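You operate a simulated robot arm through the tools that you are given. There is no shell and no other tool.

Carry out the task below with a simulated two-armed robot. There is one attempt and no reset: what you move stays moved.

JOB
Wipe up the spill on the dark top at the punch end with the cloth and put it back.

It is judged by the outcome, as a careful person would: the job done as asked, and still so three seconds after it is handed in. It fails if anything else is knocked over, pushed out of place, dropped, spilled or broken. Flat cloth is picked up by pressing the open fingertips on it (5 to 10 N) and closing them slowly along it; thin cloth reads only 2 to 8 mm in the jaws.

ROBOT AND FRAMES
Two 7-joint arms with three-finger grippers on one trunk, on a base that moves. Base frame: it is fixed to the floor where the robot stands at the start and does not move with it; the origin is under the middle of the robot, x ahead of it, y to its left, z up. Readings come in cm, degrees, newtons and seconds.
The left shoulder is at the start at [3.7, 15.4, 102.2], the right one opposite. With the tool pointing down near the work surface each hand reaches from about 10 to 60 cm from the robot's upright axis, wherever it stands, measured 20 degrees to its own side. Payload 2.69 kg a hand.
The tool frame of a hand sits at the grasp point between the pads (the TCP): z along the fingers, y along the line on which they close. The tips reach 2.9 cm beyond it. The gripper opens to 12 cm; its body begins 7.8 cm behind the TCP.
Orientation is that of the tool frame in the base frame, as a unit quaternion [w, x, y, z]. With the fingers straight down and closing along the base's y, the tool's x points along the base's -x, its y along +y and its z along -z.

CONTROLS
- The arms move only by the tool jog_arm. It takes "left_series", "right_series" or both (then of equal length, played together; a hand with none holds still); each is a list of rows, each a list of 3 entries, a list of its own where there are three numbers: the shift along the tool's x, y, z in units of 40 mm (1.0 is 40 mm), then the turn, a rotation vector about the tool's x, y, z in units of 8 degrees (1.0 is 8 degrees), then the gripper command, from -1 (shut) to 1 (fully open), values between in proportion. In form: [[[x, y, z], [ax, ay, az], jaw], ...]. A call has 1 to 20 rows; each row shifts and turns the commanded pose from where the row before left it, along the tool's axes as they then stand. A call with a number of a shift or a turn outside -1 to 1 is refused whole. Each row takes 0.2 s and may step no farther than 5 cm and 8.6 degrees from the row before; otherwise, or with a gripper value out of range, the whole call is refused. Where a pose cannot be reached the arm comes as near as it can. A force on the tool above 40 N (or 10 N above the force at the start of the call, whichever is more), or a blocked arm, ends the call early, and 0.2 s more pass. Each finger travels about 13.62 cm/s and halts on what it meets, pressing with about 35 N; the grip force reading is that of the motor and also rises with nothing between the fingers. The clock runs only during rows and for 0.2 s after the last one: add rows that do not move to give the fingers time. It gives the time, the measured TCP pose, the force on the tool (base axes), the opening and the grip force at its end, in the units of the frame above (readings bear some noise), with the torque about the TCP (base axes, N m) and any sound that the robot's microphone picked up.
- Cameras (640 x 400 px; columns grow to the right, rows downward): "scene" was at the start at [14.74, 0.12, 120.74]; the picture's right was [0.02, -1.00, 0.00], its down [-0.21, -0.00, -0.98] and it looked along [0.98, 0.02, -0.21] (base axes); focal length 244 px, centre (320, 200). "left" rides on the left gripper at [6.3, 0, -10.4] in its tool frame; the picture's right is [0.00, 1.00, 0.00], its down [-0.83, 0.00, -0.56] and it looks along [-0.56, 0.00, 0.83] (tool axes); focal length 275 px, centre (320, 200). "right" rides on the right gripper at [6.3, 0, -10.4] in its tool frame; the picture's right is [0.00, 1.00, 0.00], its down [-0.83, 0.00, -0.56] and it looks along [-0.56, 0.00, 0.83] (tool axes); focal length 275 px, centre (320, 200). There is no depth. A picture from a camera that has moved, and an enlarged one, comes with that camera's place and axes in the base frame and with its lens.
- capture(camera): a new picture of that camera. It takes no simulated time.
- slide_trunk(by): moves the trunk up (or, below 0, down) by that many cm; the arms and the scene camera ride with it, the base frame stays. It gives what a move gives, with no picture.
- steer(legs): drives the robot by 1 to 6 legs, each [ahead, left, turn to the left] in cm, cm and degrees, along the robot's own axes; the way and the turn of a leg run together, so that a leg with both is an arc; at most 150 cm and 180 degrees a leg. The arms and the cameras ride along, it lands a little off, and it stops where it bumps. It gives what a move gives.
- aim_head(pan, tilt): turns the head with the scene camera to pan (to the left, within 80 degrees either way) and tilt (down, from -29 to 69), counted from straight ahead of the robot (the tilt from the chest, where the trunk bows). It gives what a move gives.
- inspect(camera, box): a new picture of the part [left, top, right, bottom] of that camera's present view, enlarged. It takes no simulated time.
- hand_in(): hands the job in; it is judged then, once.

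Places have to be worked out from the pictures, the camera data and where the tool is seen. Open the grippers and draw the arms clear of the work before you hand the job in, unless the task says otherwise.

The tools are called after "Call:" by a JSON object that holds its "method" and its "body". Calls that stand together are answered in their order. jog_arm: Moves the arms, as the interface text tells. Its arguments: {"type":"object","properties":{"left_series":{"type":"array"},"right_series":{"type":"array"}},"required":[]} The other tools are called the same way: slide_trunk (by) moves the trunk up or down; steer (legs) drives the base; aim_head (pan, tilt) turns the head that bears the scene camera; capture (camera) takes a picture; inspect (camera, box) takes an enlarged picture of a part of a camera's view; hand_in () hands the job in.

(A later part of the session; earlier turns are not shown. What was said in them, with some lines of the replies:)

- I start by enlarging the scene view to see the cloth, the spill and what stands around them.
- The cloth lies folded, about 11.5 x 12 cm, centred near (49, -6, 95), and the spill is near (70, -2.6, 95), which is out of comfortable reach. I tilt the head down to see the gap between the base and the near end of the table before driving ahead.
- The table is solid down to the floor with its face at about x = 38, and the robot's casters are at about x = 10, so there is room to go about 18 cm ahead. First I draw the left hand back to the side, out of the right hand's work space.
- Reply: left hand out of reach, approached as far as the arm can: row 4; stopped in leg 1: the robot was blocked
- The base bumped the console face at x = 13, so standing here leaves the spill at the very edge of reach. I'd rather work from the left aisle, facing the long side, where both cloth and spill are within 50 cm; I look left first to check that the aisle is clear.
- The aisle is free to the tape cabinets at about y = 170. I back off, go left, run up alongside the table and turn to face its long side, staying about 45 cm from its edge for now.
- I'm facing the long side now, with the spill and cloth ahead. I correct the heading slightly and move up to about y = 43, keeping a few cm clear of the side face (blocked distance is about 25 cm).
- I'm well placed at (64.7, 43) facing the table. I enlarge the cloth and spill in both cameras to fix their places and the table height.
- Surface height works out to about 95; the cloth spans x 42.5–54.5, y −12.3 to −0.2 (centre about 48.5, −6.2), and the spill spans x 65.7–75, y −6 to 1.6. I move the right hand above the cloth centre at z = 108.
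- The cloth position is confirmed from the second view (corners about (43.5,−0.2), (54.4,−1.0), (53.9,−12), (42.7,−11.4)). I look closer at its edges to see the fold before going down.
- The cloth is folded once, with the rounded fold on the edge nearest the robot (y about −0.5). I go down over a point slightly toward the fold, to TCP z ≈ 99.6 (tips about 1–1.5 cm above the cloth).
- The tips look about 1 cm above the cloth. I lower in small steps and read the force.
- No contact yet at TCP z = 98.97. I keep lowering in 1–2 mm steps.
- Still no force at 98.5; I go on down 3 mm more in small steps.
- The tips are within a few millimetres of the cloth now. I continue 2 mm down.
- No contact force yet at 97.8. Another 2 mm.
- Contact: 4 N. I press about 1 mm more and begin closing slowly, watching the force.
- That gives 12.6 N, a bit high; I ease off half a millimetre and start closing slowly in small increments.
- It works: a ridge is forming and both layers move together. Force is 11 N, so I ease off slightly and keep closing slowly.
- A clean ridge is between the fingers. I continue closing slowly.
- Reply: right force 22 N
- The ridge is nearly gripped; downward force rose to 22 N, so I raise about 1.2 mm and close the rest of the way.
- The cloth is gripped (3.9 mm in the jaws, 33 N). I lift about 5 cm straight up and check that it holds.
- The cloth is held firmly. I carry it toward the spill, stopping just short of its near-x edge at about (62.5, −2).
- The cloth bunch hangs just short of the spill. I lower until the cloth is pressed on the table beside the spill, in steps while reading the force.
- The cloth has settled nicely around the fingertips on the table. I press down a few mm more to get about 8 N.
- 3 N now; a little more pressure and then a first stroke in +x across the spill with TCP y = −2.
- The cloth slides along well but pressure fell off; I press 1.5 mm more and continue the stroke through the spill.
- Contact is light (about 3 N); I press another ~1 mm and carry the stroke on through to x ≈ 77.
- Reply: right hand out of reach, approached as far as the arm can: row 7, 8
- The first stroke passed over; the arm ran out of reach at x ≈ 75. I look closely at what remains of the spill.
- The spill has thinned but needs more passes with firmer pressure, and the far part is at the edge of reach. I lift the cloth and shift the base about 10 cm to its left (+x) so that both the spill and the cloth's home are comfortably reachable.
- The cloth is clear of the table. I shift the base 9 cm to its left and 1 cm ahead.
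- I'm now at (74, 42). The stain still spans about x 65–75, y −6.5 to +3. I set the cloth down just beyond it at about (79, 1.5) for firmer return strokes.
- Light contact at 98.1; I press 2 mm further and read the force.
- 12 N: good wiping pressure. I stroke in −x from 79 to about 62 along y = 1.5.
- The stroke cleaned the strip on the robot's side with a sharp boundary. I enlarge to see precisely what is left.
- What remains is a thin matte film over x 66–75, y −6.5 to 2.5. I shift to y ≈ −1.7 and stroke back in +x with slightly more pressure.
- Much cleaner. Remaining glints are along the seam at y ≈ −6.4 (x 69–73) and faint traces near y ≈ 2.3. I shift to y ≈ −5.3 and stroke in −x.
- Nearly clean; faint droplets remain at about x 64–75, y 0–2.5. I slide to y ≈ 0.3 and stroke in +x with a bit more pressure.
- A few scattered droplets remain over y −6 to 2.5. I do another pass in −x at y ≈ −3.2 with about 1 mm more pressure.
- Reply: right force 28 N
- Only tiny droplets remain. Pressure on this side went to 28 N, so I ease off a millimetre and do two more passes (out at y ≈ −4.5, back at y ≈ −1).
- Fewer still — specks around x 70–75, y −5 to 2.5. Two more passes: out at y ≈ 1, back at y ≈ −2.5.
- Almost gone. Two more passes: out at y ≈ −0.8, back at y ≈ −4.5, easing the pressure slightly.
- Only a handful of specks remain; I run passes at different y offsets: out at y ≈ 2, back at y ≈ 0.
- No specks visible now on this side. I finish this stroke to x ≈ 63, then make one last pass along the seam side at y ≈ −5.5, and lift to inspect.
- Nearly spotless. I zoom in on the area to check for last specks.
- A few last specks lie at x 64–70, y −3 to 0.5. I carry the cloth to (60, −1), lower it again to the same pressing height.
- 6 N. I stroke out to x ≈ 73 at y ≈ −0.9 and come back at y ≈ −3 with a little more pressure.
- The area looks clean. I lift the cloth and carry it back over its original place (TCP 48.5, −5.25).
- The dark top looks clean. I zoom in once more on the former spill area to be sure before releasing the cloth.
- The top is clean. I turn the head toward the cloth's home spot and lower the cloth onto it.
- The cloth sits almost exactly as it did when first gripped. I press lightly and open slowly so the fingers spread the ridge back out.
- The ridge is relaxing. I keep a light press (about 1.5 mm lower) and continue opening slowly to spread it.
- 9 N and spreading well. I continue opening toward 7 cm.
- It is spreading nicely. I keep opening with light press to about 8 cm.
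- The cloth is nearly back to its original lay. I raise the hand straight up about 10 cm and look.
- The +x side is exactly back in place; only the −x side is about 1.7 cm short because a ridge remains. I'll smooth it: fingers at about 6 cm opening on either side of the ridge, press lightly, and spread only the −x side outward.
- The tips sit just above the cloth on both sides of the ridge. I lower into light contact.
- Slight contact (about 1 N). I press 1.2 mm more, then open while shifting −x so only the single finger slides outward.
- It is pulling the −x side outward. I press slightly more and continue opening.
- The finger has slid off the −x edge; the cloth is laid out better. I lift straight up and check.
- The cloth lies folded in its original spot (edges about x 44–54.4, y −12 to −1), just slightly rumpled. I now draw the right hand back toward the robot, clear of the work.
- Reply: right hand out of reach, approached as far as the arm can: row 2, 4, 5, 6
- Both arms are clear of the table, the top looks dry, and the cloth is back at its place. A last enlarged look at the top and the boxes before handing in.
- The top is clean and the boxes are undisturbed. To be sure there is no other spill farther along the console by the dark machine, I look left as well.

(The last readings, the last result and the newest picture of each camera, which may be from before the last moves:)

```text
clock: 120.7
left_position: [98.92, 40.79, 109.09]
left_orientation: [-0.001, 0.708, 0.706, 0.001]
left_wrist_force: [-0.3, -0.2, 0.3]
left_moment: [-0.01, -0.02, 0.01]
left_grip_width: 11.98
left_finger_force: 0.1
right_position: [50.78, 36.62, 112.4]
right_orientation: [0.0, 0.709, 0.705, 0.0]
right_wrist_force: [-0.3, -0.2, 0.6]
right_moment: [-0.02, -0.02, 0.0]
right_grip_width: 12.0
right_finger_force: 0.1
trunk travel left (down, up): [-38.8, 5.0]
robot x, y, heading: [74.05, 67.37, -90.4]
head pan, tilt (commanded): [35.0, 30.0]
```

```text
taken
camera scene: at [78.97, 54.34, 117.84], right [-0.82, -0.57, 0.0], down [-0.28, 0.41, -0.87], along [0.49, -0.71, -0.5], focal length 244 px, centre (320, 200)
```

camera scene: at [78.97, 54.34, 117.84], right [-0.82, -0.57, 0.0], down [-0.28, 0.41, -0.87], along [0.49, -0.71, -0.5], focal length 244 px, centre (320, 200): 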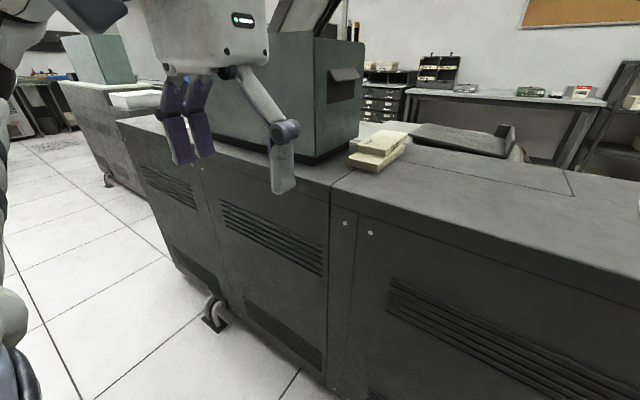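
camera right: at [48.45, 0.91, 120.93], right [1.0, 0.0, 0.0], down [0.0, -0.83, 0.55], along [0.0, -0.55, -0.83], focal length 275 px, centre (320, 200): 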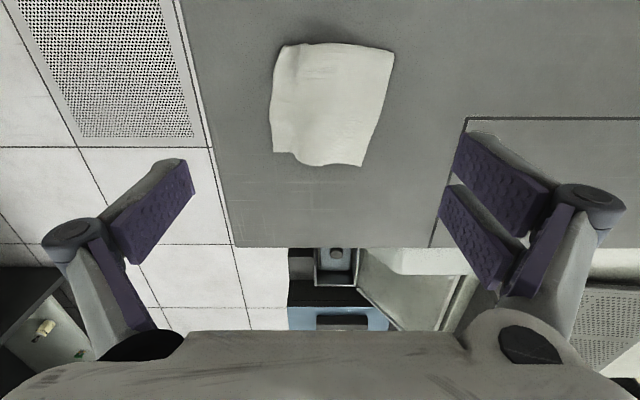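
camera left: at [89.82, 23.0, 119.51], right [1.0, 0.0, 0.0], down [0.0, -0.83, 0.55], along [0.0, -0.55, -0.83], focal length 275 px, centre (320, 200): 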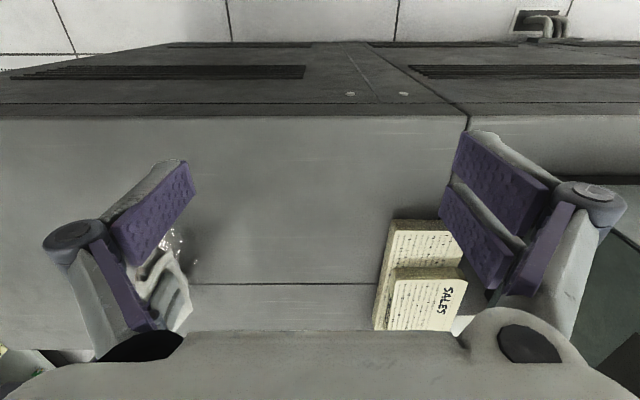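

I zoom on the rest of the dark top beyond the machine to check for any further liquid.

Call:
{"method": "inspect", "body": {"camera": "scene", "box": [50, 70, 350, 220]}}

Call:
{"method": "inspect", "body": {"camera": "scene", "box": [320, 100, 640, 260]}}

```text
2.13 times, centred on (200, 145) of scene
camera zoom: at [78.97, 54.34, 117.84], right [-0.82, -0.57, 0.0], down [-0.28, 0.41, -0.87], along [0.49, -0.71, -0.5], focal length 520 px, centre (576, 317)
```

zoom: 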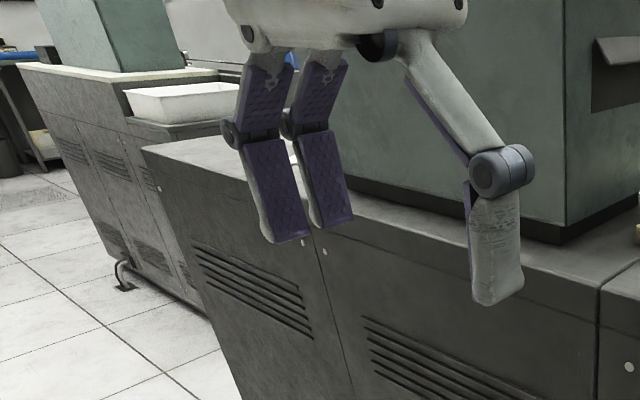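

```text
2.00 times, centred on (480, 180) of scene
camera zoom: at [78.97, 54.34, 117.84], right [-0.82, -0.57, 0.0], down [-0.28, 0.41, -0.87], along [0.49, -0.71, -0.5], focal length 487 px, centre (0, 240)
```

zoom: 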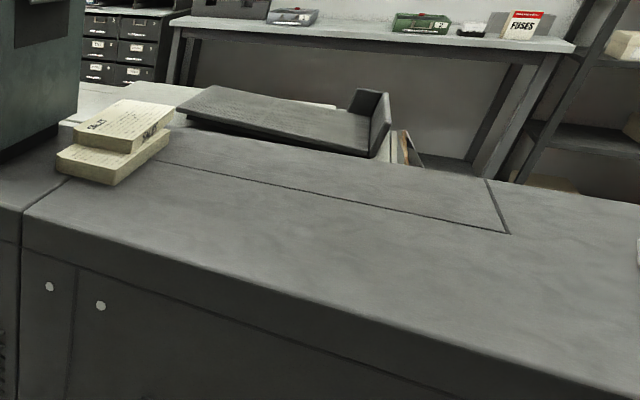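

No other liquid is visible. The spill is wiped up, the cloth is back in its place, both grippers are open and clear, so I hand the job in.

Call:
{"method": "hand_in", "body": {}}

```text
The job is handed in.
```

I wiped up the spill on the dark top and put the cloth back where it was. No droplets or film show in the final close-up views.

- **Cloth:** It is folded and within about 1–2 cm of its original position. A low ridge remains along it, so it is not as flat as it was.
- **Other objects:** The SALES boxes and everything else on the console look undisturbed. I checked along the rest of the top and saw no other liquid.
- **Base contact:** On the first approach the robot's base stopped against the end face of the console. I saw no effect from it and did the work from the side aisle instead.
- **Finish:** Both grippers are open, and the robot is backed about 25 cm away from the table.
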